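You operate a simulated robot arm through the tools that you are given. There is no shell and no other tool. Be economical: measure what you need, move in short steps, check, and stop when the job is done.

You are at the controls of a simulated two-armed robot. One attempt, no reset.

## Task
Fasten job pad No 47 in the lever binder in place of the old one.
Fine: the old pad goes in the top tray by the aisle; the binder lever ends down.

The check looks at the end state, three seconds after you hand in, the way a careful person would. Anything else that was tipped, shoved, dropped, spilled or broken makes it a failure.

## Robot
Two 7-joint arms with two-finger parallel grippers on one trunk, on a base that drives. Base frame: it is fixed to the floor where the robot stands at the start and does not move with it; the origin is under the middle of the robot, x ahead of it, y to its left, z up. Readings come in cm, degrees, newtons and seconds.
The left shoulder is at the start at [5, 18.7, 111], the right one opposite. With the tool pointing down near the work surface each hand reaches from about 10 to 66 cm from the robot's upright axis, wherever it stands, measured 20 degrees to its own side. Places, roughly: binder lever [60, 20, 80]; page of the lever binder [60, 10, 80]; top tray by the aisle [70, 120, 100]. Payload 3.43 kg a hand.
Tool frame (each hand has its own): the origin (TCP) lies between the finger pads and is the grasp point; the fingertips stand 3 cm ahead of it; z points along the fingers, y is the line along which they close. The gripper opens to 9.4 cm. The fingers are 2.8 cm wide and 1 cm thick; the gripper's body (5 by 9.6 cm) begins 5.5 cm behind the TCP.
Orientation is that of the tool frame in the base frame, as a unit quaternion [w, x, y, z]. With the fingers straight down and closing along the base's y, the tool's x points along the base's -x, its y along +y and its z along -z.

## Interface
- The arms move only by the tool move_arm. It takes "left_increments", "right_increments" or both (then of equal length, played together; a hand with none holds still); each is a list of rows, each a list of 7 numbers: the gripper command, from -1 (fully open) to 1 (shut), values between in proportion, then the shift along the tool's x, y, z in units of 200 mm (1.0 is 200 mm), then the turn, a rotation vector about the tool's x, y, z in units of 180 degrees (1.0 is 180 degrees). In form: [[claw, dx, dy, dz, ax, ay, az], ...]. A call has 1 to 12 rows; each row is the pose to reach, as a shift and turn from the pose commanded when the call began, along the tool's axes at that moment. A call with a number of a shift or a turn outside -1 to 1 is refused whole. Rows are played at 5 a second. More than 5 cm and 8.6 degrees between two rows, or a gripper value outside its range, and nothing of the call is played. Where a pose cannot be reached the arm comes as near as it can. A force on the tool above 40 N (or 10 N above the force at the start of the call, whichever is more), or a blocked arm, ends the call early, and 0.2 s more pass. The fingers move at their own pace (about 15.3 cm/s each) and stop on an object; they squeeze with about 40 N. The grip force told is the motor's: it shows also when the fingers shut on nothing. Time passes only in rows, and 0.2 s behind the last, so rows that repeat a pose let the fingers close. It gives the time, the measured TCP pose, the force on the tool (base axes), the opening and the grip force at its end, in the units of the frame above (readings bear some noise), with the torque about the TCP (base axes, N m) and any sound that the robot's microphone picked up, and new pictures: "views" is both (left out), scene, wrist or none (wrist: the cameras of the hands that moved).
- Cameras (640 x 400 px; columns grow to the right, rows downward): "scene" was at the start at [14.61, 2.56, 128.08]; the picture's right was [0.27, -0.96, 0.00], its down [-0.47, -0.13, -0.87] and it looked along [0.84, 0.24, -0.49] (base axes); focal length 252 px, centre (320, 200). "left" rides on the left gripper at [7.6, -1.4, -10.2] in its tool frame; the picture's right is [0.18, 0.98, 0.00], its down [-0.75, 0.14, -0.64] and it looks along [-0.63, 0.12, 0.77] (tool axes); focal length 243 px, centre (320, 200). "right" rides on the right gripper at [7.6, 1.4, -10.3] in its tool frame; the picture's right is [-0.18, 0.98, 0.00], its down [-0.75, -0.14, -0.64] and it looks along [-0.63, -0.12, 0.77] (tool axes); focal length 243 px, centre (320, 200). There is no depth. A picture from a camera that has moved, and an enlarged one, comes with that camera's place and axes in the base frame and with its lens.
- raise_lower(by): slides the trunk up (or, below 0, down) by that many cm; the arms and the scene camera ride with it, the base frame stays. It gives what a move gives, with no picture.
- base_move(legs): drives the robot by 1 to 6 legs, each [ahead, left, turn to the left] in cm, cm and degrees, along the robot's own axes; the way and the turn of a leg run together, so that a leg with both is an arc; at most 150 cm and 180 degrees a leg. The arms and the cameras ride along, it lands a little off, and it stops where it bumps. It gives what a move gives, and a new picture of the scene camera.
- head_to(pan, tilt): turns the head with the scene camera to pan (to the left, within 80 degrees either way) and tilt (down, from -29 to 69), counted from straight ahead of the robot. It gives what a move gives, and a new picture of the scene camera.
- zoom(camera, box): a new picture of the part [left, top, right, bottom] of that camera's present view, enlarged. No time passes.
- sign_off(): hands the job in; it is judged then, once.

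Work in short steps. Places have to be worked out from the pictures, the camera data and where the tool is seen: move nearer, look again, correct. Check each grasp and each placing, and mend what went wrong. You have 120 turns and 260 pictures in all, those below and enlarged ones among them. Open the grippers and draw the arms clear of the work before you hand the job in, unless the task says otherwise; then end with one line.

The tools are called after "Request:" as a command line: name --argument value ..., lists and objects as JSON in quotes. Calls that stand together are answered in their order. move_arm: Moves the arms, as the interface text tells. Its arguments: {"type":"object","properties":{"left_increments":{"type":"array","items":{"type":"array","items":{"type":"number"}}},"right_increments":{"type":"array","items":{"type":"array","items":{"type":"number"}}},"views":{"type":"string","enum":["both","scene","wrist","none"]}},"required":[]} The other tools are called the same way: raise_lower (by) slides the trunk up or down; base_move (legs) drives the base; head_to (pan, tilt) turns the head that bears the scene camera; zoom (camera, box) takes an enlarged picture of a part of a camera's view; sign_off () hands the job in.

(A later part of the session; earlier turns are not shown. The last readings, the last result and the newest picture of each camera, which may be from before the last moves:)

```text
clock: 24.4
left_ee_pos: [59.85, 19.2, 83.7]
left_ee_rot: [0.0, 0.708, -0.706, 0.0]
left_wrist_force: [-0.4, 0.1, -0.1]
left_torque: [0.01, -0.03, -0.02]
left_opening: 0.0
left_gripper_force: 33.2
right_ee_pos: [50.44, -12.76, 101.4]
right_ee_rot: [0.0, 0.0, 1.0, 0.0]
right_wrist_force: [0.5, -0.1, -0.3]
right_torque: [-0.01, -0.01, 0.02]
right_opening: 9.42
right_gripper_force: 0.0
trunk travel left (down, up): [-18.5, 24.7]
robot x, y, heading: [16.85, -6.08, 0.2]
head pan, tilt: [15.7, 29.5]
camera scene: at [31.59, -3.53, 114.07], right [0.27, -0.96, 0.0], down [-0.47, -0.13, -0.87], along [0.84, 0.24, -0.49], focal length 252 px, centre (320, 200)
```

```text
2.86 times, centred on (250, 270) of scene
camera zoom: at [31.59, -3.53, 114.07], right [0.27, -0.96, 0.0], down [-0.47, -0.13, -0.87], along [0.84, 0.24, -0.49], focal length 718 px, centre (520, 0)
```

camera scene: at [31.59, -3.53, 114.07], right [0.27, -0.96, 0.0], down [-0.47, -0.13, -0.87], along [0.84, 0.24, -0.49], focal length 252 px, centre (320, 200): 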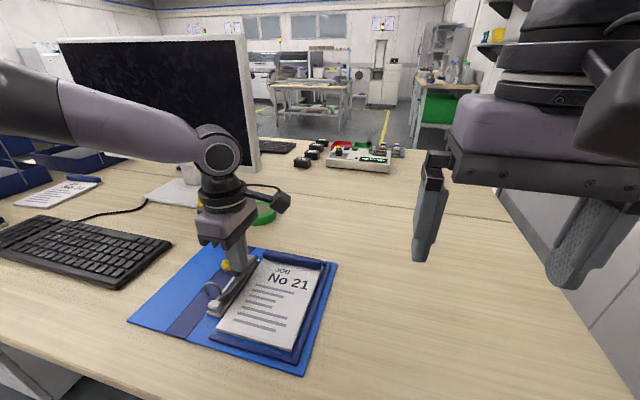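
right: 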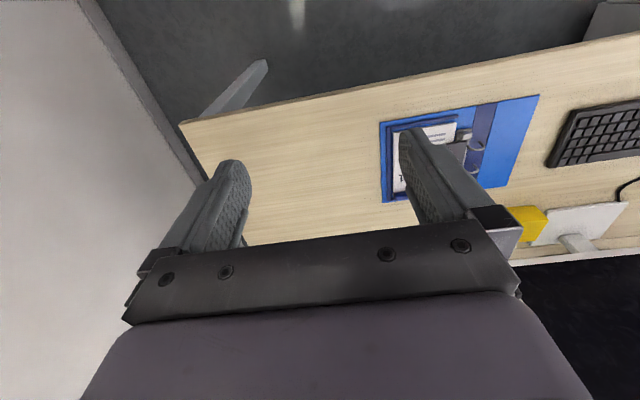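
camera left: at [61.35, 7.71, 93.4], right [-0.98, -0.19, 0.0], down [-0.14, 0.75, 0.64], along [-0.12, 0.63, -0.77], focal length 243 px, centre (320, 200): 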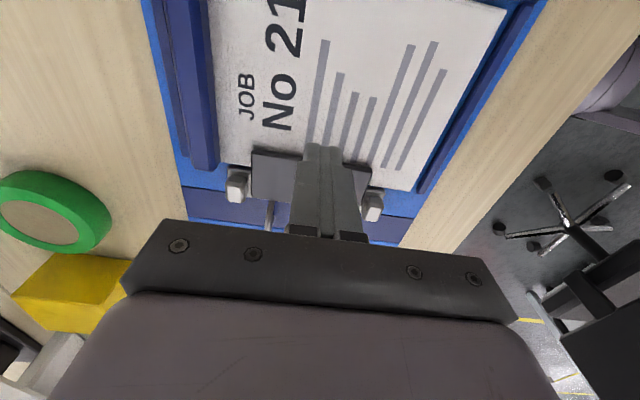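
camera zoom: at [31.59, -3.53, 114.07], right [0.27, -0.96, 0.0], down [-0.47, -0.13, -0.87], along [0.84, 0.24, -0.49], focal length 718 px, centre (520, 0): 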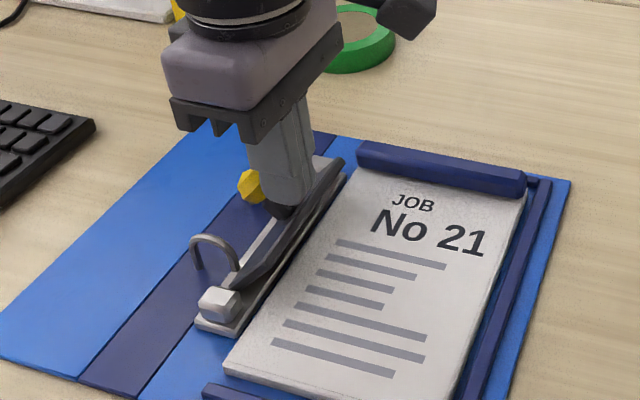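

The lever has swung up (about 60°+) and the force is nil. I raise the hand clear and check that it stays.

Request:
move_arm --left_increments '[[1, 0.02, 0, -0.1, 0, 0, 0], [1, 0.02, 0, -0.3, 0, 0, 0], [-0.3, 0.1, -0.1, -0.4, 0, 0, 0], [-0.3, 0.2, -0.2, -0.4, 0, 0, 0], [-0.3, 0.27, -0.35, -0.4, 0, 0, 0], [-0.3, 0.27, -0.35, -0.4, 0, 0, 0]]' --views "both"

Request:
zoom --camera "scene" --box '[160, 200, 340, 340]'

```text
clock: 25.9
left_ee_pos: [66.97, 14.07, 91.85]
left_ee_rot: [0.0, 0.708, -0.706, 0.001]
left_wrist_force: [-0.1, -0.1, 0.0]
left_torque: [-0.01, 0.03, -0.01]
left_opening: 6.08
left_gripper_force: 0.0
right_ee_pos: [50.47, -12.74, 101.33]
right_ee_rot: [0.001, -0.001, 1.0, -0.001]
right_wrist_force: [0.9, -0.1, -0.1]
right_torque: [0.02, 0.0, -0.03]
right_opening: 9.39
right_gripper_force: 0.2
trunk travel left (down, up): [-18.5, 24.7]
robot x, y, heading: [17.15, -6.03, 0.2]
head pan, tilt: [15.7, 29.5]
camera scene: at [31.6, -3.53, 114.07], right [0.27, -0.96, 0.0], down [-0.47, -0.13, -0.87], along [0.84, 0.24, -0.49], focal length 252 px, centre (320, 200)
camera left: at [68.24, 6.47, 102.08], right [-0.98, -0.19, 0.0], down [-0.15, 0.75, 0.64], along [-0.12, 0.63, -0.77], focal length 243 px, centre (320, 200)
```

scene: 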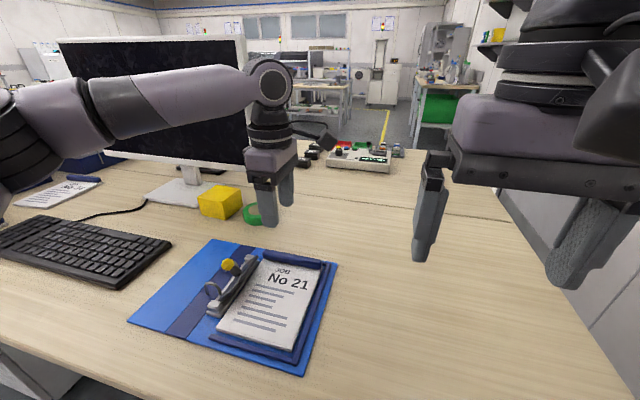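
left: 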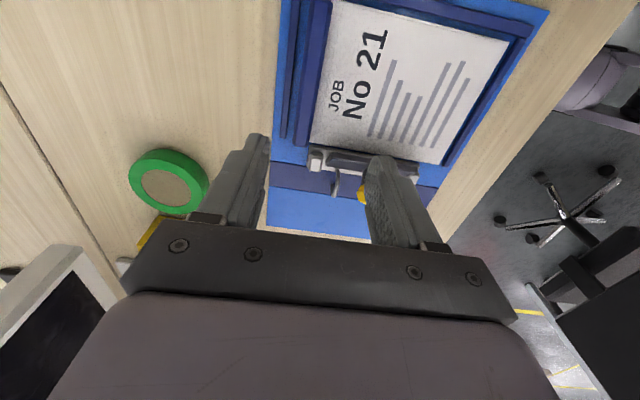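

```text
2.86 times, centred on (250, 270) of scene
camera zoom: at [31.6, -3.53, 114.07], right [0.27, -0.96, 0.0], down [-0.47, -0.13, -0.87], along [0.84, 0.24, -0.49], focal length 718 px, centre (520, 0)
```

zoom: 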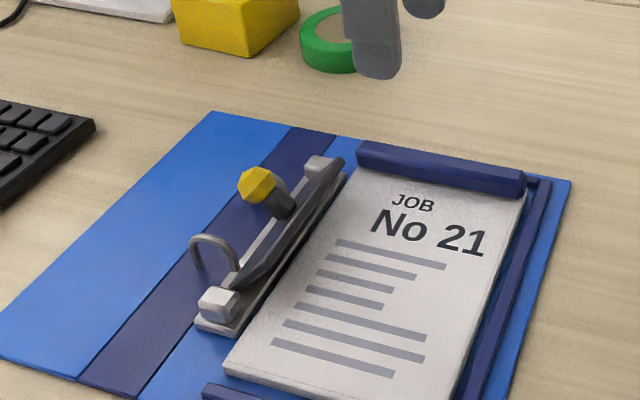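

The lever stays up. I enlarge the wrist view to place the ridge and see what is around it.

Request:
zoom --camera "left" --box '[250, 0, 550, 200]'

Request:
zoom --camera "scene" --box '[240, 235, 350, 305]'

```text
2.00 times, centred on (400, 100) of left
camera zoom: at [68.24, 6.47, 102.08], right [-0.98, -0.19, 0.0], down [-0.15, 0.75, 0.64], along [-0.12, 0.63, -0.77], focal length 485 px, centre (160, 400)
```

zoom: 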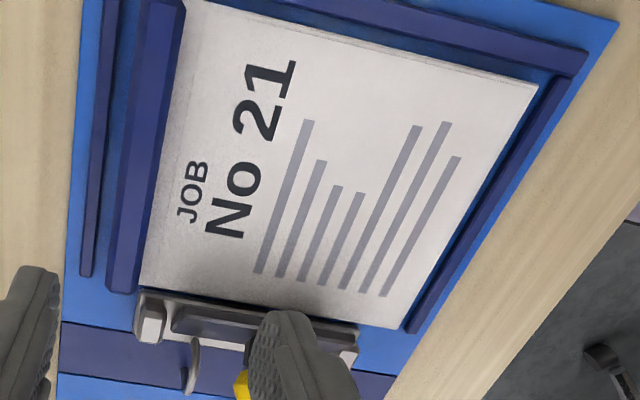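

```text
5.71 times, centred on (295, 270) of scene
camera zoom: at [31.6, -3.53, 114.07], right [0.27, -0.96, 0.0], down [-0.47, -0.13, -0.87], along [0.84, 0.24, -0.49], focal length 1437 px, centre (463, -200)
```

zoom: 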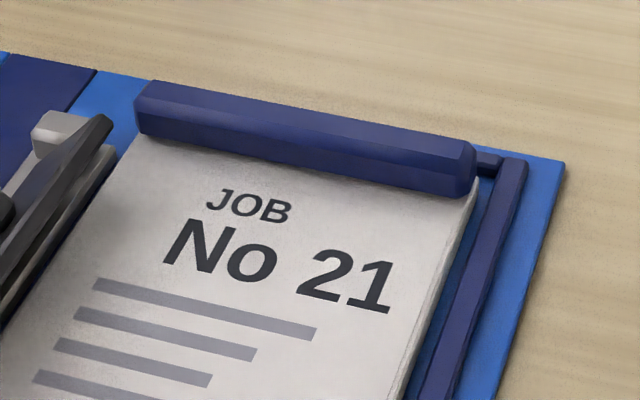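

Pocket has rails on three sides; the ridge spans x≈67.0–68.8 with ~1 cm gap to the far rail. I go to about 3 cm above the ridge, centred at [67.9, 13.2], and check.

Request:
move_arm --left_increments '[[-0.1, 0.0435, -0.0465, 0.1, 0, 0, 0], [-0.1, 0.0435, -0.0465, 0.28, 0, 0, 0], [-0.1, 0.0435, -0.0465, 0.39, 0, 0, 0], [-0.1, 0.0435, -0.0465, 0.39, 0, 0, 0]]' --views "both"

Request:
zoom --camera "scene" --box '[220, 200, 360, 300]'

Request:
zoom --camera "left" --box '[220, 40, 420, 240]'

```text
clock: 26.9
left_ee_pos: [66.76, 14.06, 84.18]
left_ee_rot: [0.0, 0.708, -0.706, 0.002]
left_wrist_force: [-1.0, 0.1, 0.6]
left_torque: [0.04, 0.01, 0.01]
left_opening: 5.16
left_gripper_force: 0.1
left hand out of reach, approached as far as the arm can: row 1, 2, 3, 4
right_ee_pos: [50.45, -12.69, 101.3]
right_ee_rot: [-0.001, 0.0, 1.0, -0.001]
right_wrist_force: [-0.2, 0.3, -0.3]
right_torque: [-0.02, 0.0, 0.02]
right_opening: 9.41
right_gripper_force: 0.1
trunk travel left (down, up): [-18.5, 24.7]
robot x, y, heading: [17.32, -6.15, -0.1]
head pan, tilt: [15.7, 29.5]
camera scene: at [31.59, -3.54, 114.08], right [0.27, -0.96, 0.0], down [-0.47, -0.13, -0.87], along [0.84, 0.24, -0.49], focal length 252 px, centre (320, 200)
camera left: at [68.24, 6.41, 94.45], right [-0.98, -0.19, 0.0], down [-0.14, 0.76, 0.64], along [-0.12, 0.63, -0.77], focal length 243 px, centre (320, 200)
```

scene: 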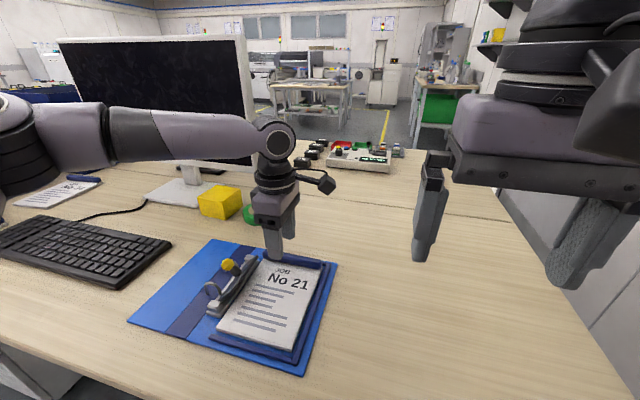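
left: 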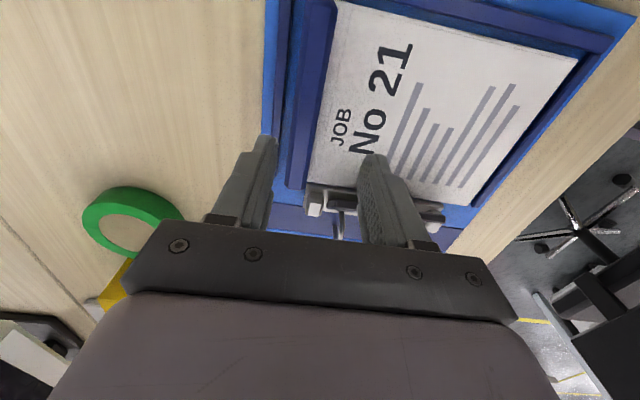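

```text
4.00 times, centred on (290, 250) of scene
camera zoom: at [31.59, -3.54, 114.08], right [0.27, -0.96, 0.0], down [-0.47, -0.13, -0.87], along [0.84, 0.24, -0.49], focal length 1006 px, centre (440, 0)
```

zoom: 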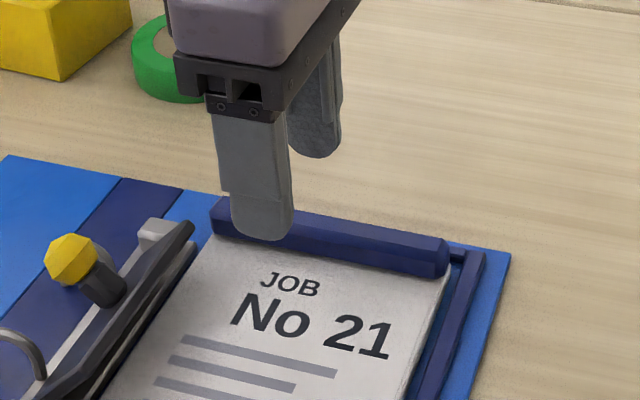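

```text
2.00 times, centred on (320, 140) of left
camera zoom: at [68.24, 6.41, 94.45], right [-0.98, -0.19, 0.0], down [-0.14, 0.76, 0.64], along [-0.12, 0.63, -0.77], focal length 485 px, centre (320, 320)
```

zoom: 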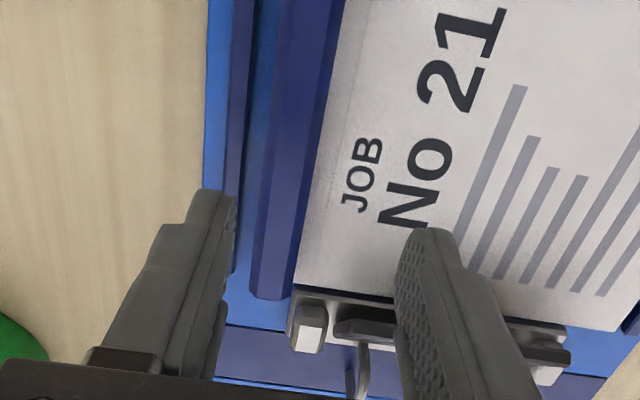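

Still slightly short. I drive 4 cm ahead and 2 cm right; the fingertips (z≈81) pass clear above the binder.

Request:
base_move --legs '[[4, -2, 0]]'

```text
clock: 27.8
left_ee_pos: [70.95, 11.92, 84.18]
left_ee_rot: [0.0, 0.708, -0.706, 0.002]
left_wrist_force: [0.3, -0.3, 0.0]
left_torque: [0.02, 0.01, -0.03]
left_opening: 5.19
left_gripper_force: 0.0
right_ee_pos: [54.49, -14.67, 101.23]
right_ee_rot: [0.0, 0.001, 1.0, 0.0]
right_wrist_force: [-0.3, 0.6, -0.2]
right_torque: [0.01, 0.0, -0.03]
right_opening: 9.4
right_gripper_force: 0.1
trunk travel left (down, up): [-18.5, 24.7]
robot x, y, heading: [20.99, -8.0, -0.2]
head pan, tilt: [15.7, 29.5]
camera scene: at [35.59, -5.52, 114.07], right [0.27, -0.96, 0.0], down [-0.47, -0.13, -0.87], along [0.84, 0.24, -0.49], focal length 252 px, centre (320, 200)
```

scene: 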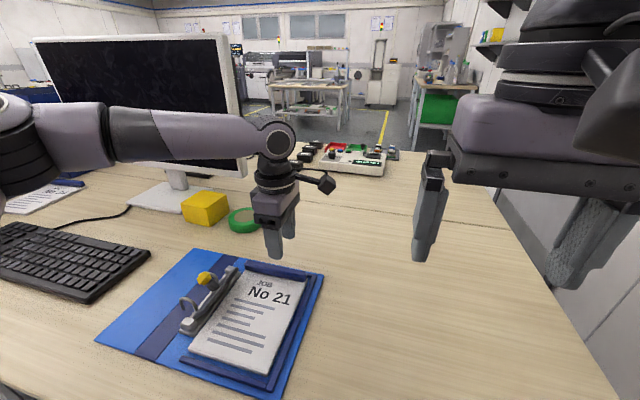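

Now I move over the ridge centre at [68.1, 13.2] and lower to TCP z≈82.

Request:
move_arm --left_increments '[[-0.1, -0.064, 0.1425, 0, 0, 0, 0], [-0.1, -0.064, 0.1425, 0.1, 0, 0, 0], [-0.1, -0.064, 0.1425, 0.1, 0, 0, 0]]' --views "both"

Request:
zoom --camera "scene" --box '[200, 210, 340, 310]'

Request:
zoom --camera "left" --box '[220, 40, 420, 240]'

```text
clock: 28.6
left_ee_pos: [67.92, 13.33, 82.17]
left_ee_rot: [-0.001, 0.708, -0.706, 0.002]
left_wrist_force: [0.0, 0.4, 0.3]
left_torque: [0.0, -0.03, 0.04]
left_opening: 5.15
left_gripper_force: 0.0
right_ee_pos: [54.51, -14.66, 101.45]
right_ee_rot: [0.001, 0.001, 1.0, 0.0]
right_wrist_force: [0.6, 0.3, -0.1]
right_torque: [0.01, 0.0, -0.02]
right_opening: 9.41
right_gripper_force: 0.1
trunk travel left (down, up): [-18.5, 24.7]
robot x, y, heading: [21.09, -7.74, -0.1]
head pan, tilt: [15.7, 29.5]
camera scene: at [35.58, -5.51, 114.07], right [0.27, -0.96, 0.0], down [-0.47, -0.13, -0.87], along [0.84, 0.24, -0.49], focal length 252 px, centre (320, 200)
camera left: at [69.39, 5.75, 92.45], right [-0.98, -0.19, 0.0], down [-0.14, 0.76, 0.64], along [-0.12, 0.63, -0.77], focal length 243 px, centre (320, 200)
```

scene: 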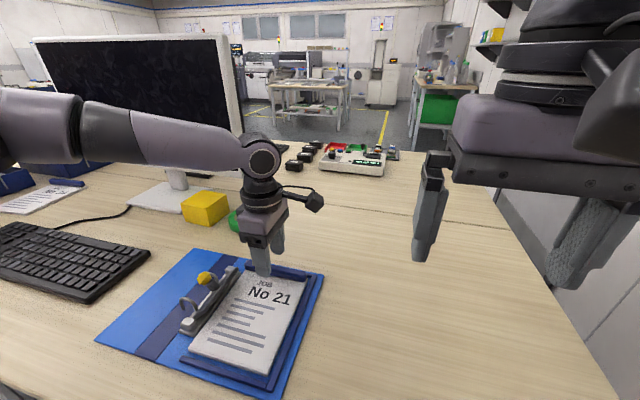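
left: 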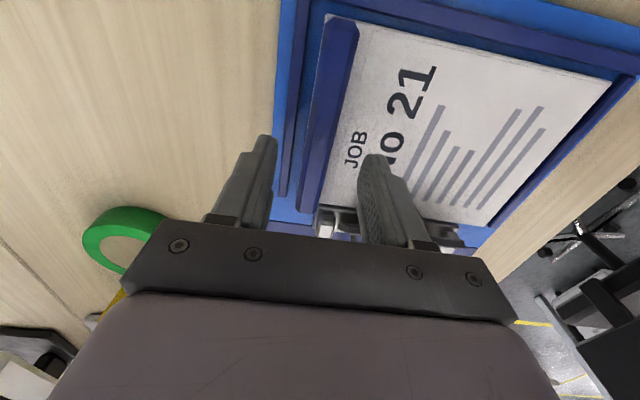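

```text
4.00 times, centred on (270, 260) of scene
camera zoom: at [35.58, -5.51, 114.07], right [0.27, -0.96, 0.0], down [-0.47, -0.13, -0.87], along [0.84, 0.24, -0.49], focal length 1006 px, centre (520, -40)
```

zoom: 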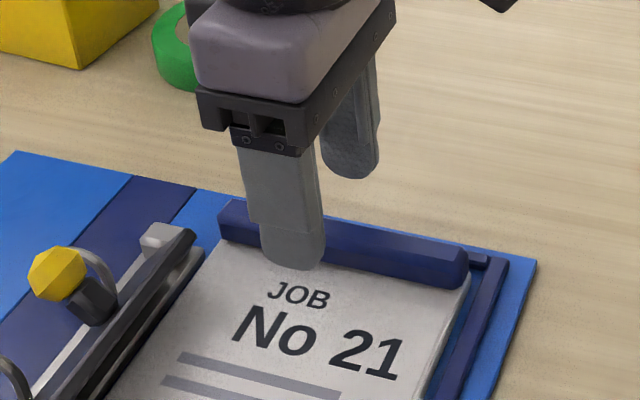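

```text
2.00 times, centred on (320, 140) of left
camera zoom: at [69.39, 5.75, 92.45], right [-0.98, -0.19, 0.0], down [-0.14, 0.76, 0.64], along [-0.12, 0.63, -0.77], focal length 485 px, centre (320, 320)
```

zoom: 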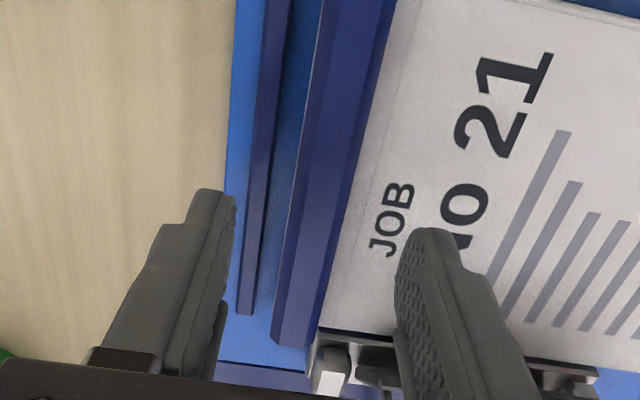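

The ridge is centred between the fingers. I lower 1.1 cm (tips ≈78.1, just above the paper and the rail) and close.

Request:
move_arm --left_increments '[[-0.1, 0, 0, 0.03, 0, 0, 0], [-0.1, 0, 0, 0.055, 0, 0, 0], [1, 0, 0, 0.055, 0, 0, 0], [1, 0, 0, 0.055, 0, 0, 0], [1, 0, 0, 0.055, 0, 0, 0]]' --views "both"

Request:
zoom --camera "scene" --box '[200, 210, 340, 310]'

Request:
zoom --camera "left" --box '[220, 40, 420, 240]'

```text
clock: 29.8
left_ee_pos: [68.07, 13.31, 81.05]
left_ee_rot: [0.0, 0.708, -0.707, 0.001]
left_wrist_force: [0.3, -0.1, 0.0]
left_torque: [-0.01, -0.07, -0.03]
left_opening: 1.74
left_gripper_force: 40.0
right_ee_pos: [54.37, -14.73, 101.31]
right_ee_rot: [0.0, 0.0, 1.0, 0.0]
right_wrist_force: [0.3, -0.2, -0.2]
right_torque: [-0.03, -0.01, 0.03]
right_opening: 9.38
right_gripper_force: 0.0
trunk travel left (down, up): [-18.5, 24.7]
robot x, y, heading: [20.81, -7.99, 0.0]
head pan, tilt: [15.7, 29.5]
camera scene: at [35.58, -5.51, 114.07], right [0.27, -0.96, 0.0], down [-0.47, -0.13, -0.87], along [0.84, 0.24, -0.49], focal length 252 px, centre (320, 200)
camera left: at [69.4, 5.73, 91.3], right [-0.98, -0.19, 0.0], down [-0.14, 0.76, 0.64], along [-0.12, 0.63, -0.77], focal length 243 px, centre (320, 200)
```

scene: 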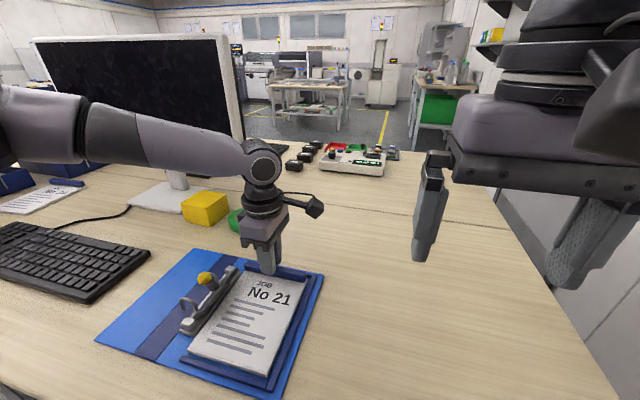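
left: 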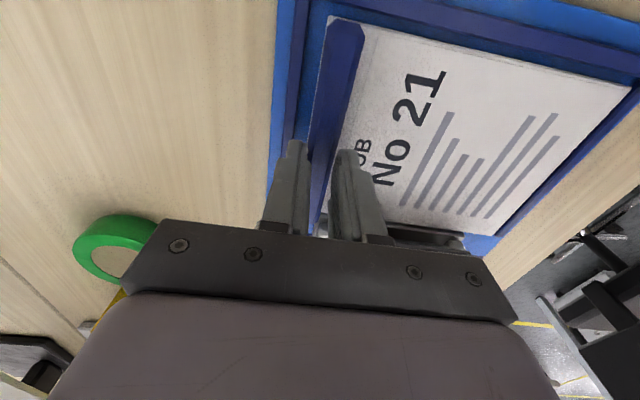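

```text
4.00 times, centred on (270, 260) of scene
camera zoom: at [35.58, -5.51, 114.07], right [0.27, -0.96, 0.0], down [-0.47, -0.13, -0.87], along [0.84, 0.24, -0.49], focal length 1006 px, centre (520, -40)
```

zoom: 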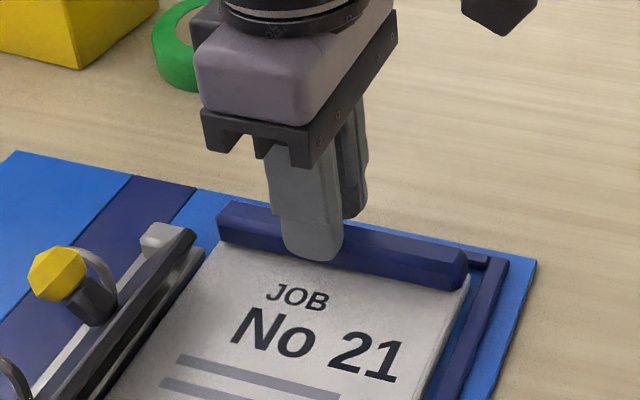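

```text
2.00 times, centred on (320, 140) of left
camera zoom: at [69.4, 5.73, 91.3], right [-0.98, -0.19, 0.0], down [-0.14, 0.76, 0.64], along [-0.12, 0.63, -0.77], focal length 485 px, centre (320, 320)
```

zoom: 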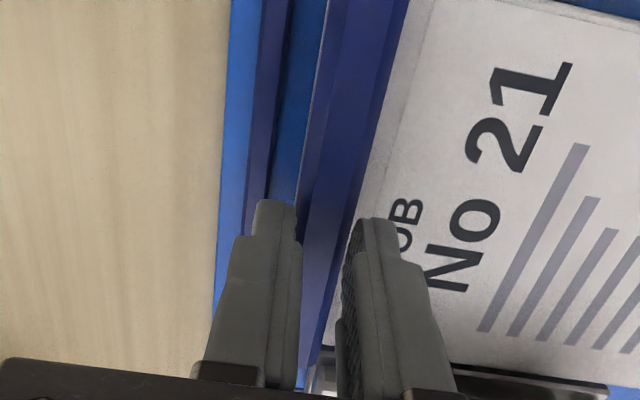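

Firm grip on the ridge (1.74 cm) without side load. Reference pose for insertion: TCP [68.07, 13.3, 81.05]. Lift slowly straight up.

Request:
move_arm --left_increments '[[1, 0, 0, -0.05, 0, 0, 0], [1, 0, 0, -0.1, 0, 0, 0], [1, 0, 0, -0.2, 0, 0, 0], [1, 0, 0, -0.3, 0, 0, 0], [1, 0, 0, -0.3, 0, 0, 0]]' --views "both"

```text
clock: 30.9
left_ee_pos: [67.8, 13.43, 87.14]
left_ee_rot: [0.0, 0.708, -0.706, 0.003]
left_wrist_force: [1.0, -0.1, -0.9]
left_torque: [-0.01, -0.08, 0.0]
left_opening: 1.72
left_gripper_force: 39.8
right_ee_pos: [54.38, -14.66, 101.26]
right_ee_rot: [0.0, 0.0, 1.0, -0.001]
right_wrist_force: [-0.6, -1.0, 0.7]
right_torque: [0.0, -0.04, -0.03]
right_opening: 9.4
right_gripper_force: 0.0
trunk travel left (down, up): [-18.5, 24.7]
robot x, y, heading: [21.46, -8.13, -0.1]
head pan, tilt: [15.7, 29.5]
camera scene: at [35.58, -5.51, 114.07], right [0.27, -0.96, 0.0], down [-0.47, -0.13, -0.87], along [0.84, 0.24, -0.49], focal length 252 px, centre (320, 200)
camera left: at [69.38, 5.72, 97.38], right [-0.98, -0.19, 0.0], down [-0.14, 0.76, 0.64], along [-0.12, 0.63, -0.77], focal length 243 px, centre (320, 200)
```

scene: 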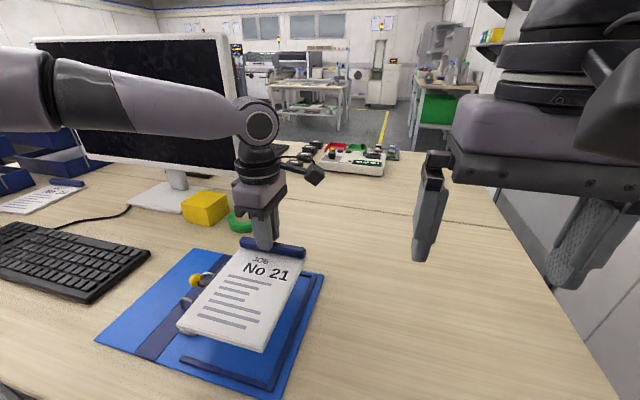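
left: 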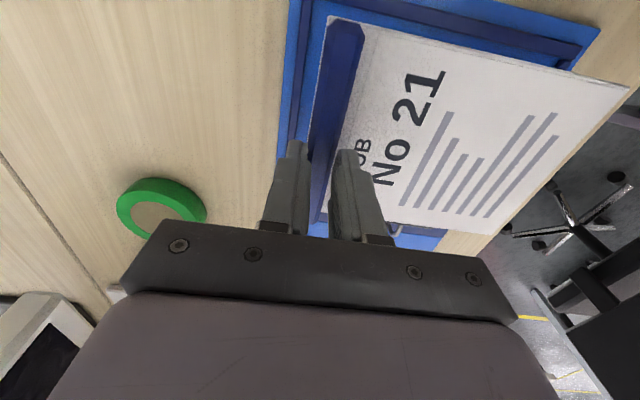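

The pad is out, level and held. I raise the trunk fully, back away from the desk 14 cm, and look left to plan the drive to the trays.

Request:
raise_lower --by 24

Request:
base_move --legs '[[-14, 0, 0]]'

Request:
head_to --pan 75 --tilt 40

```text
clock: 33.5
left_ee_pos: [67.89, 13.34, 111.04]
left_ee_rot: [0.001, 0.708, -0.706, 0.003]
left_wrist_force: [0.4, 1.3, -1.1]
left_torque: [0.02, -0.05, 0.01]
left_opening: 1.71
left_gripper_force: 39.9
right_ee_pos: [54.5, -14.66, 125.34]
right_ee_rot: [0.0, 0.0, 1.0, 0.0]
right_wrist_force: [-0.5, -0.4, 0.2]
right_torque: [-0.01, 0.03, 0.01]
right_opening: 9.43
right_gripper_force: 0.1
trunk travel left (down, up): [-42.5, 0.7]
robot x, y, heading: [20.61, -7.84, -0.0]
head pan, tilt: [15.7, 29.5]
```

```text
clock: 34.8
left_ee_pos: [53.85, 13.3, 111.1]
left_ee_rot: [0.0, 0.708, -0.706, 0.003]
left_wrist_force: [-1.1, -0.2, -1.1]
left_torque: [0.02, -0.11, -0.04]
left_opening: 1.73
left_gripper_force: 40.0
right_ee_pos: [40.3, -14.71, 125.29]
right_ee_rot: [0.001, 0.0, 1.0, 0.0]
right_wrist_force: [-0.3, 0.6, 0.4]
right_torque: [0.0, -0.02, 0.0]
right_opening: 9.42
right_gripper_force: 0.1
trunk travel left (down, up): [-42.5, 0.7]
robot x, y, heading: [6.97, -8.29, -0.0]
head pan, tilt: [15.7, 29.5]
camera scene: at [21.4, -5.5, 138.09], right [0.27, -0.96, 0.0], down [-0.47, -0.13, -0.87], along [0.84, 0.24, -0.49], focal length 252 px, centre (320, 200)
```

scene: 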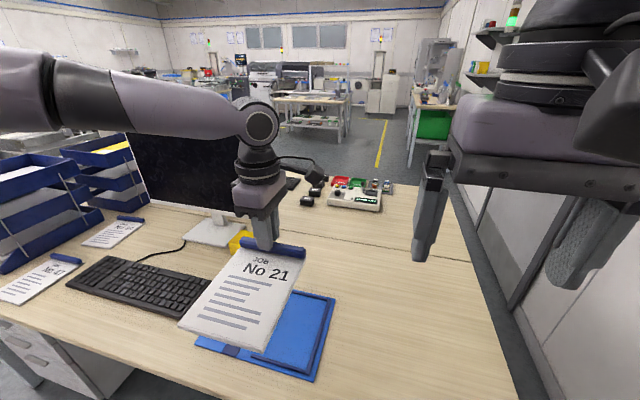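

```text
clock: 36.1
left_ee_pos: [53.82, 13.23, 111.04]
left_ee_rot: [0.0, 0.708, -0.706, 0.003]
left_wrist_force: [-0.6, 0.6, -1.3]
left_torque: [0.0, -0.02, 0.0]
left_opening: 1.72
left_gripper_force: 39.7
right_ee_pos: [40.35, -14.55, 125.44]
right_ee_rot: [0.0, 0.0, 1.0, 0.0]
right_wrist_force: [0.7, -0.3, 0.6]
right_torque: [0.02, 0.04, 0.0]
right_opening: 9.43
right_gripper_force: 0.1
trunk travel left (down, up): [-42.5, 0.7]
robot x, y, heading: [6.8, -8.29, -0.1]
head pan, tilt: [75.0, 40.0]
camera scene: at [14.97, 0.25, 136.47], right [0.97, -0.26, 0.0], down [-0.17, -0.62, -0.77], along [0.2, 0.74, -0.64], focal length 252 px, centre (320, 200)
```

scene: 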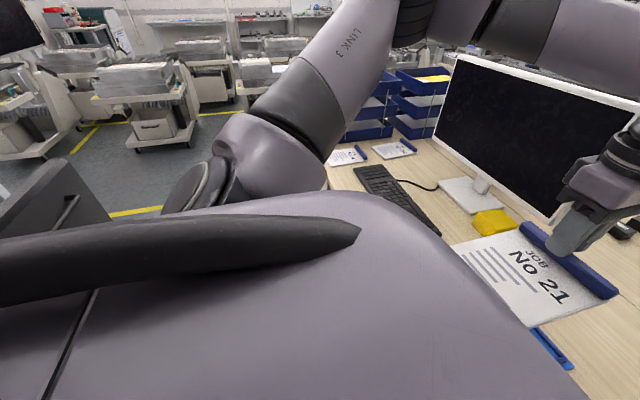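

The front tray stack (x≈67, y≈122) is the one beside the aisle line; the other is ~35 cm farther back. The way left looks free; I turn the head to a useful angle and drive left 70 cm first.

Request:
head_to --pan 45 --tilt 40

Request:
base_move --legs '[[0, 70, 0]]'

```text
clock: 37.0
left_ee_pos: [53.79, 13.3, 111.0]
left_ee_rot: [-0.001, 0.708, -0.706, 0.002]
left_wrist_force: [-0.4, 0.5, -1.1]
left_torque: [0.0, -0.11, 0.0]
left_opening: 1.71
left_gripper_force: 40.2
right_ee_pos: [40.24, -14.62, 125.29]
right_ee_rot: [0.0, 0.0, 1.0, -0.001]
right_wrist_force: [0.6, 0.1, 0.1]
right_torque: [-0.01, 0.01, 0.02]
right_opening: 9.4
right_gripper_force: 0.0
trunk travel left (down, up): [-42.5, 0.7]
robot x, y, heading: [7.02, -8.13, 0.3]
head pan, tilt: [45.0, 40.0]
camera scene: at [18.77, -1.94, 136.46], right [0.71, -0.71, 0.0], down [-0.45, -0.46, -0.77], along [0.54, 0.54, -0.64], focal length 252 px, centre (320, 200)
```

scene: 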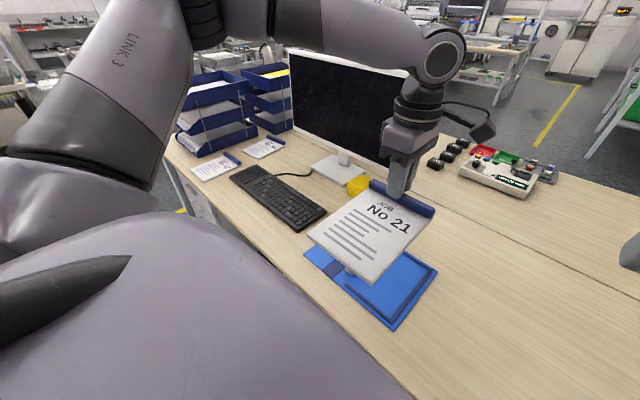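

```text
clock: 43.6
left_ee_pos: [53.92, 83.28, 111.19]
left_ee_rot: [0.001, 0.707, -0.707, 0.002]
left_wrist_force: [0.5, -0.1, -1.0]
left_torque: [0.0, -0.07, 0.04]
left_opening: 1.71
left_gripper_force: 39.6
right_ee_pos: [40.3, 55.24, 125.39]
right_ee_rot: [0.0, 0.001, 1.0, 0.001]
right_wrist_force: [1.5, 0.4, -0.4]
right_torque: [0.02, -0.01, 0.02]
right_opening: 9.41
right_gripper_force: 0.0
trunk travel left (down, up): [-42.5, 0.7]
robot x, y, heading: [6.89, 61.98, 0.2]
head pan, tilt: [45.0, 40.0]
camera scene: at [18.77, 67.93, 136.46], right [0.71, -0.71, 0.0], down [-0.45, -0.45, -0.77], along [0.54, 0.54, -0.64], focal length 252 px, centre (320, 200)
```

scene: 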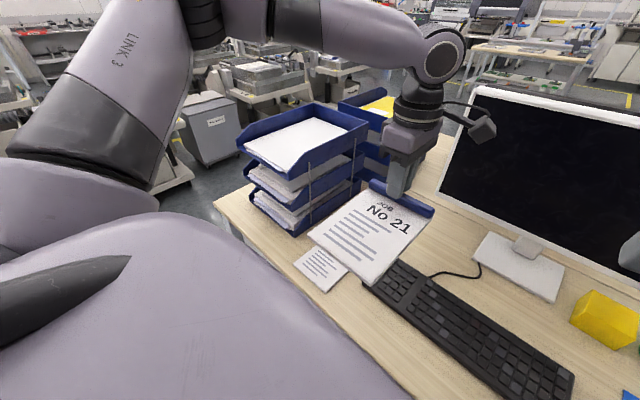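

The top tray appears to span x≈52–84, y≈112–139, with a rim near z 104, slightly higher than thought. I raise the hand 4 cm, then drive left 41 cm.

Request:
move_arm --left_increments '[[1, 0, 0, -0.1, 0, 0, 0], [1, 0, 0, -0.2, 0, 0, 0], [1, 0, 0, -0.2, 0, 0, 0]]' --views "none"

Request:
base_move --legs '[[0, 41, 0]]'

```text
clock: 44.4
left_ee_pos: [53.83, 83.19, 115.09]
left_ee_rot: [0.0, 0.708, -0.707, 0.002]
left_wrist_force: [0.1, -0.5, -1.5]
left_torque: [0.02, -0.1, 0.0]
left_opening: 1.71
left_gripper_force: 39.5
right_ee_pos: [40.45, 55.22, 125.35]
right_ee_rot: [0.0, 0.0, 1.0, 0.0]
right_wrist_force: [-0.5, 0.8, -0.2]
right_torque: [0.0, 0.03, -0.01]
right_opening: 9.4
right_gripper_force: 0.0
trunk travel left (down, up): [-42.5, 0.7]
robot x, y, heading: [6.98, 61.62, 0.0]
head pan, tilt: [45.0, 40.0]
```

```text
clock: 48.5
left_ee_pos: [53.75, 124.11, 115.13]
left_ee_rot: [0.0, 0.708, -0.707, 0.003]
left_wrist_force: [0.2, -1.0, -1.4]
left_torque: [-0.02, -0.11, -0.01]
left_opening: 1.73
left_gripper_force: 40.4
right_ee_pos: [40.27, 96.19, 125.39]
right_ee_rot: [0.0, 0.0, 1.0, 0.0]
right_wrist_force: [-0.2, 0.3, -1.6]
right_torque: [0.02, 0.01, -0.01]
right_opening: 9.4
right_gripper_force: 0.1
trunk travel left (down, up): [-42.5, 0.7]
robot x, y, heading: [6.61, 102.72, 0.0]
head pan, tilt: [45.0, 40.0]
camera scene: at [18.78, 108.93, 136.46], right [0.71, -0.71, 0.0], down [-0.45, -0.45, -0.77], along [0.54, 0.54, -0.64], focal length 252 px, centre (320, 200)
```

scene: 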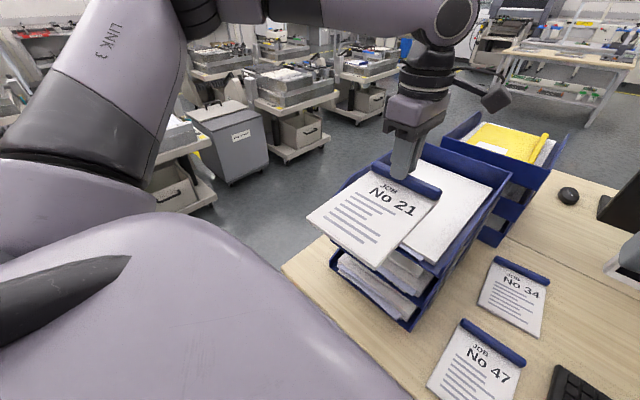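

The pad is over the tray's front edge. I drive ahead 14 cm and 2 cm right to bring it over the tray, then check with the wrist camera.

Request:
base_move --legs '[[14, -2, 0]]'

Request:
zoom --camera "left" --box '[0, 0, 640, 400]'

```text
clock: 49.6
left_ee_pos: [59.81, 123.41, 115.03]
left_ee_rot: [-0.002, 0.71, -0.705, 0.002]
left_wrist_force: [-0.2, -0.2, -0.7]
left_torque: [0.02, -0.15, -0.01]
left_opening: 1.71
left_gripper_force: 40.0
right_ee_pos: [46.6, 95.28, 125.21]
right_ee_rot: [-0.001, 0.0, 1.0, 0.0]
right_wrist_force: [-0.3, -0.5, -0.3]
right_torque: [0.0, -0.06, -0.02]
right_opening: 9.43
right_gripper_force: 0.2
trunk travel left (down, up): [-42.5, 0.7]
robot x, y, heading: [13.01, 102.05, 0.3]
head pan, tilt: [45.0, 40.0]
stopped in leg 1: the robot was blocked; the commanded pose is now the measured one
camera scene: at [24.79, 107.93, 136.49], right [0.71, -0.71, 0.0], down [-0.45, -0.46, -0.77], along [0.54, 0.54, -0.64], focal length 252 px, centre (320, 200)
```

scene: 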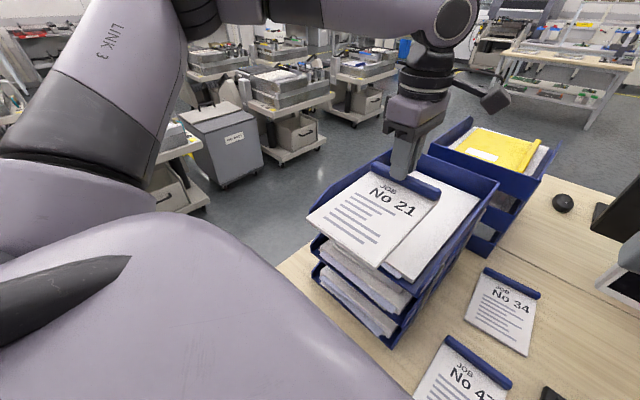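

```text
1.00 times, centred on (320, 200) of left (not enlarged: the box is as wide or as high as the picture)
camera zoom: at [61.33, 115.78, 125.3], right [-0.98, -0.19, 0.0], down [-0.15, 0.75, 0.64], along [-0.12, 0.63, -0.77], focal length 243 px, centre (320, 200)
```

zoom: 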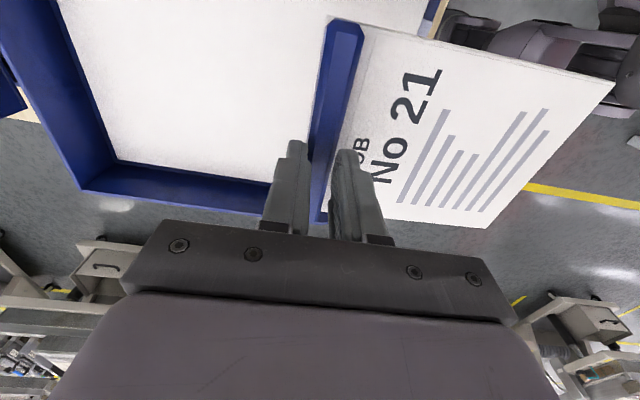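

The base is blocked at x≈13 by the drawer unit. I back off 1 cm and test how far the arm itself can extend over the tray at this height.

Request:
base_move --legs '[[-1, 0, 0]]'

Request:
move_arm --left_increments '[[1, 0, -0.15, 0, 0, 0, 0], [1, 0, -0.3, 0, 0, 0, 0], [1, 0, -0.45, 0, 0, 0, 0], [1, 0, -0.6, 0, 0, 0, 0], [1, 0, -0.7, 0, 0, 0, 0], [1, 0, -0.7, 0, 0, 0, 0]]' --views "scene"

```text
clock: 50.4
left_ee_pos: [59.13, 123.27, 114.99]
left_ee_rot: [0.0, 0.709, -0.705, 0.002]
left_wrist_force: [-0.9, -0.7, -1.1]
left_torque: [-0.01, -0.11, 0.02]
left_opening: 1.74
left_gripper_force: 39.1
right_ee_pos: [45.66, 95.26, 125.35]
right_ee_rot: [-0.002, 0.0, 1.0, 0.0]
right_wrist_force: [-0.5, -0.8, 0.4]
right_torque: [-0.01, 0.0, 0.01]
right_opening: 9.41
right_gripper_force: 0.0
trunk travel left (down, up): [-42.5, 0.7]
robot x, y, heading: [11.84, 101.54, -0.1]
head pan, tilt: [45.0, 40.0]
camera scene: at [23.99, 107.91, 136.47], right [0.71, -0.71, 0.0], down [-0.45, -0.46, -0.77], along [0.54, 0.54, -0.64], focal length 252 px, centre (320, 200)
```

scene: 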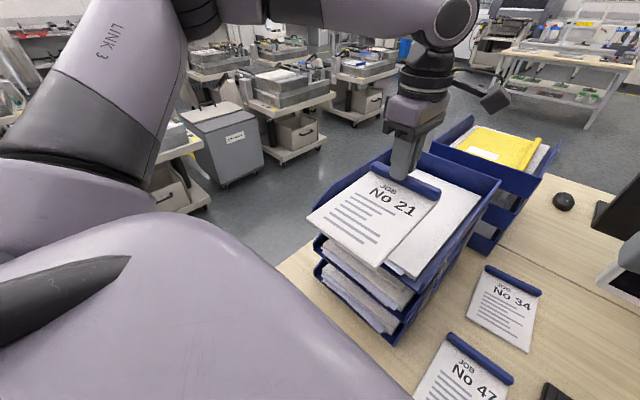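

```text
clock: 51.8
left_ee_pos: [66.06, 127.19, 114.33]
left_ee_rot: [0.001, 0.709, -0.705, 0.002]
left_wrist_force: [-0.8, 0.8, -0.6]
left_torque: [0.02, -0.05, 0.0]
left_opening: 1.73
left_gripper_force: 39.9
left hand out of reach, approached as far as the arm can: row 2, 3, 4, 5, 6
right_ee_pos: [45.72, 95.17, 125.3]
right_ee_rot: [-0.001, 0.0, 1.0, 0.001]
right_wrist_force: [-0.4, 0.6, 0.6]
right_torque: [0.02, -0.02, 0.03]
right_opening: 9.38
right_gripper_force: 0.1
trunk travel left (down, up): [-42.5, 0.7]
robot x, y, heading: [12.26, 102.02, -0.1]
head pan, tilt: [45.0, 40.0]
camera scene: at [24.03, 107.92, 136.46], right [0.71, -0.71, 0.0], down [-0.45, -0.46, -0.77], along [0.54, 0.54, -0.64], focal length 252 px, centre (320, 200)
```

scene: 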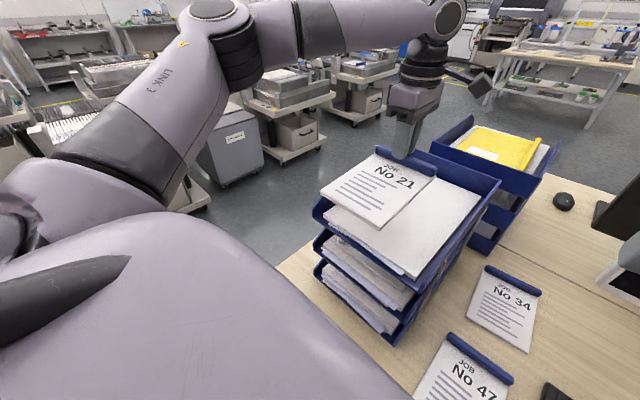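

The arm reaches farther when the hand lies more to the left. I drive 10 cm right so the tray is farther to the left of the robot, then extend again.

Request:
base_move --legs '[[0, -11, 0]]'

Request:
move_arm --left_increments '[[1, -0.1, -0.1, 0, 0, 0, 0], [1, -0.2, -0.2, 0, 0, 0, 0], [1, -0.25, -0.3, 0, 0, 0, 0], [1, -0.3, -0.4, 0, 0, 0, 0], [1, -0.3, -0.4, 0, 0, 0, 0]]' --views "both"

```text
clock: 53.4
left_ee_pos: [65.95, 116.24, 114.43]
left_ee_rot: [-0.001, 0.71, -0.704, 0.002]
left_wrist_force: [-1.2, -0.5, -1.7]
left_torque: [0.05, -0.06, -0.01]
left_opening: 1.71
left_gripper_force: 40.2
right_ee_pos: [45.78, 84.23, 125.2]
right_ee_rot: [-0.002, -0.001, 1.0, 0.0]
right_wrist_force: [0.6, -0.1, 0.0]
right_torque: [0.04, 0.0, 0.03]
right_opening: 9.41
right_gripper_force: 0.1
trunk travel left (down, up): [-42.5, 0.7]
robot x, y, heading: [12.13, 90.72, -0.1]
head pan, tilt: [45.0, 40.0]
camera scene: at [24.05, 97.02, 136.47], right [0.71, -0.7, 0.0], down [-0.45, -0.46, -0.77], along [0.54, 0.54, -0.64], focal length 252 px, centre (320, 200)
```

scene: 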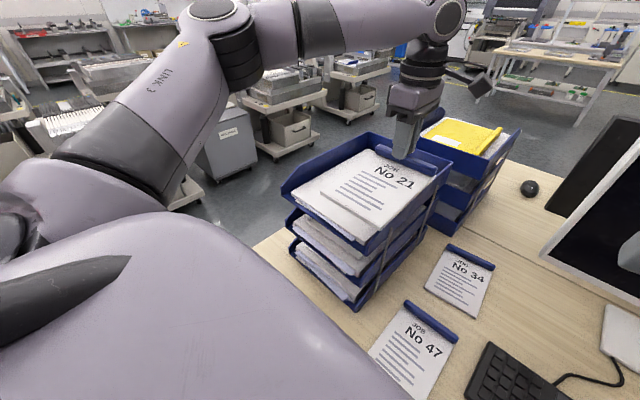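

```text
clock: 54.6
left_ee_pos: [68.9, 123.16, 114.04]
left_ee_rot: [0.0, 0.71, -0.705, 0.002]
left_wrist_force: [-0.5, 0.5, -0.9]
left_torque: [-0.03, -0.11, 0.03]
left_opening: 1.7
left_gripper_force: 40.1
left hand out of reach, approached as far as the arm can: row 1, 2, 3, 4, 5
right_ee_pos: [45.69, 84.38, 125.27]
right_ee_rot: [-0.002, 0.0, 1.0, 0.0]
right_wrist_force: [0.6, 0.4, -0.4]
right_torque: [0.01, 0.03, -0.01]
right_opening: 9.39
right_gripper_force: 0.0
trunk travel left (down, up): [-42.5, 0.7]
robot x, y, heading: [12.05, 90.8, 0.2]
head pan, tilt: [45.0, 40.0]
camera scene: at [24.05, 97.06, 136.46], right [0.71, -0.71, 0.0], down [-0.45, -0.46, -0.77], along [0.54, 0.54, -0.64], focal length 252 px, centre (320, 200)
camera left: at [70.34, 115.65, 124.36], right [-0.98, -0.19, 0.0], down [-0.15, 0.75, 0.64], along [-0.12, 0.63, -0.77], focal length 243 px, centre (320, 200)
```

scene: 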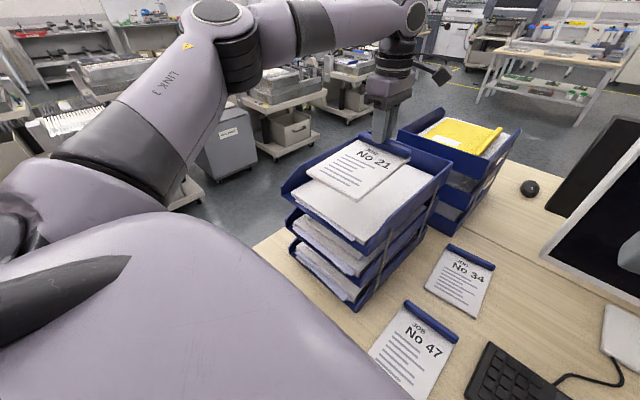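
left: 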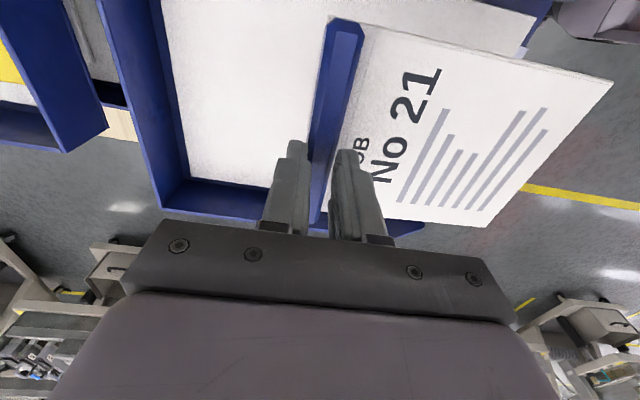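

TCP is at x 68.9; the pad would sit flush with the front of the tray's papers. I want it ~3 cm deeper: I drive 8 cm left with the arm stretched and then move the hand right and forward.

Request:
base_move --legs '[[0, 8, 0]]'

Request:
move_arm --left_increments '[[1, 0.1, -0.04, 0, 0, 0, 0], [1, 0.2, -0.08, 0, 0, 0, 0], [1, 0.3, -0.12, 0, 0, 0, 0], [1, 0.38, -0.16, 0, 0, 0, 0], [1, 0.4, -0.2, 0, 0, 0, 0], [1, 0.4, -0.2, 0, 0, 0, 0]]' --views "scene"

```text
clock: 56.0
left_ee_pos: [68.84, 131.18, 114.02]
left_ee_rot: [0.001, 0.71, -0.704, 0.002]
left_wrist_force: [0.3, -0.2, -1.7]
left_torque: [0.0, -0.1, 0.0]
left_opening: 1.74
left_gripper_force: 40.0
right_ee_pos: [45.73, 92.48, 125.13]
right_ee_rot: [-0.002, 0.0, 1.0, 0.0]
right_wrist_force: [-0.9, -0.2, 0.8]
right_torque: [0.0, -0.01, 0.0]
right_opening: 9.39
right_gripper_force: 0.1
trunk travel left (down, up): [-42.5, 0.7]
robot x, y, heading: [12.18, 99.26, 0.1]
head pan, tilt: [45.0, 40.0]
camera scene: at [24.03, 105.09, 136.46], right [0.71, -0.7, 0.0], down [-0.45, -0.46, -0.77], along [0.54, 0.54, -0.64], focal length 252 px, centre (320, 200)
```

scene: 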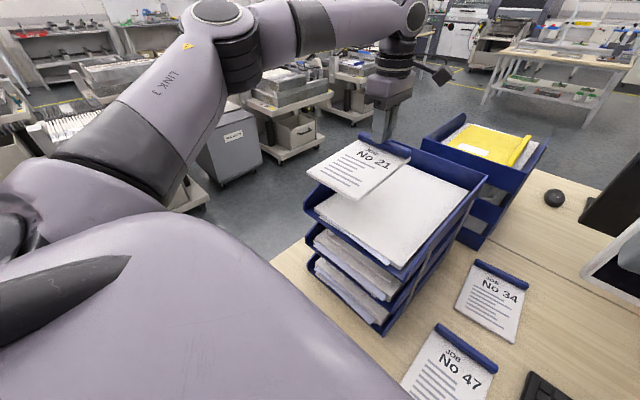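

```text
clock: 57.4
left_ee_pos: [67.22, 126.42, 113.87]
left_ee_rot: [0.0, 0.71, -0.705, 0.003]
left_wrist_force: [0.3, -0.8, -1.3]
left_torque: [0.02, -0.07, 0.0]
left_opening: 1.71
left_gripper_force: 39.9
left hand out of reach, approached as far as the arm can: row 1, 2, 3, 4, 5, 6
right_ee_pos: [45.82, 92.44, 125.24]
right_ee_rot: [-0.002, 0.0, 1.0, 0.0]
right_wrist_force: [0.6, 0.4, 0.2]
right_torque: [-0.01, 0.0, -0.03]
right_opening: 9.39
right_gripper_force: 0.1
trunk travel left (down, up): [-42.5, 0.7]
robot x, y, heading: [12.43, 98.85, 0.2]
head pan, tilt: [45.0, 40.0]
camera scene: at [24.03, 105.05, 136.46], right [0.71, -0.7, 0.0], down [-0.45, -0.46, -0.77], along [0.54, 0.54, -0.64], focal length 252 px, centre (320, 200)
```

scene: 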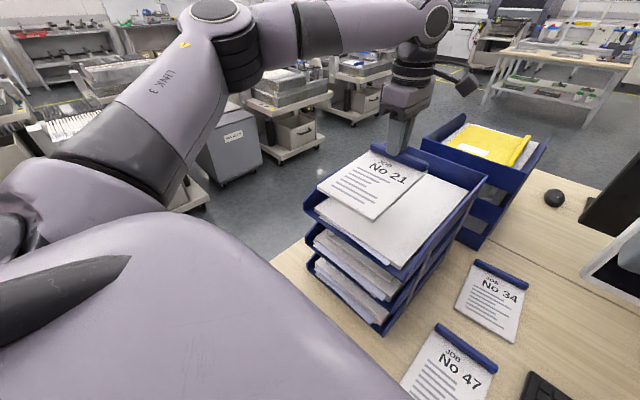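

Reach grows with the angle to the left, so I back off 2 cm and turn the robot 18° to the right; the hand is well above everything.

Request:
base_move --legs '[[-1.5, -3, 0], [0, 0, -18]]'

```text
clock: 59.3
left_ee_pos: [71.42, 105.08, 113.8]
left_ee_rot: [0.0, -0.591, 0.807, -0.003]
left_wrist_force: [0.0, -0.9, -1.3]
left_torque: [-0.01, -0.11, -0.03]
left_opening: 1.73
left_gripper_force: 40.4
right_ee_pos: [40.6, 79.32, 125.38]
right_ee_rot: [-0.002, 0.156, 0.988, 0.001]
right_wrist_force: [-0.1, -0.1, -0.4]
right_torque: [0.0, 0.01, 0.01]
right_opening: 9.4
right_gripper_force: 0.0
trunk travel left (down, up): [-42.5, 0.7]
robot x, y, heading: [10.4, 95.88, -17.7]
head pan, tilt: [45.0, 40.0]
camera scene: at [23.81, 98.07, 136.47], right [0.46, -0.89, 0.0], down [-0.57, -0.29, -0.77], along [0.68, 0.35, -0.64], focal length 252 px, centre (320, 200)
```

scene: 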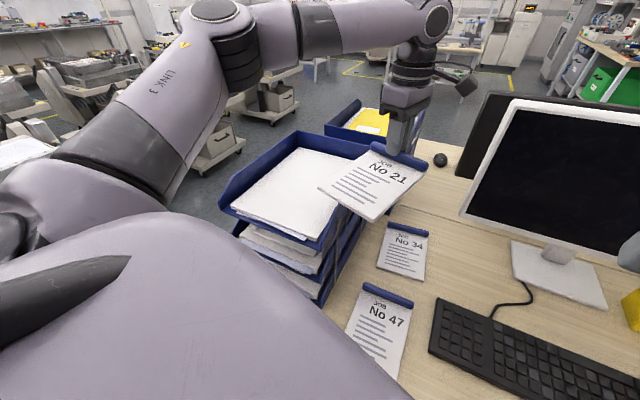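

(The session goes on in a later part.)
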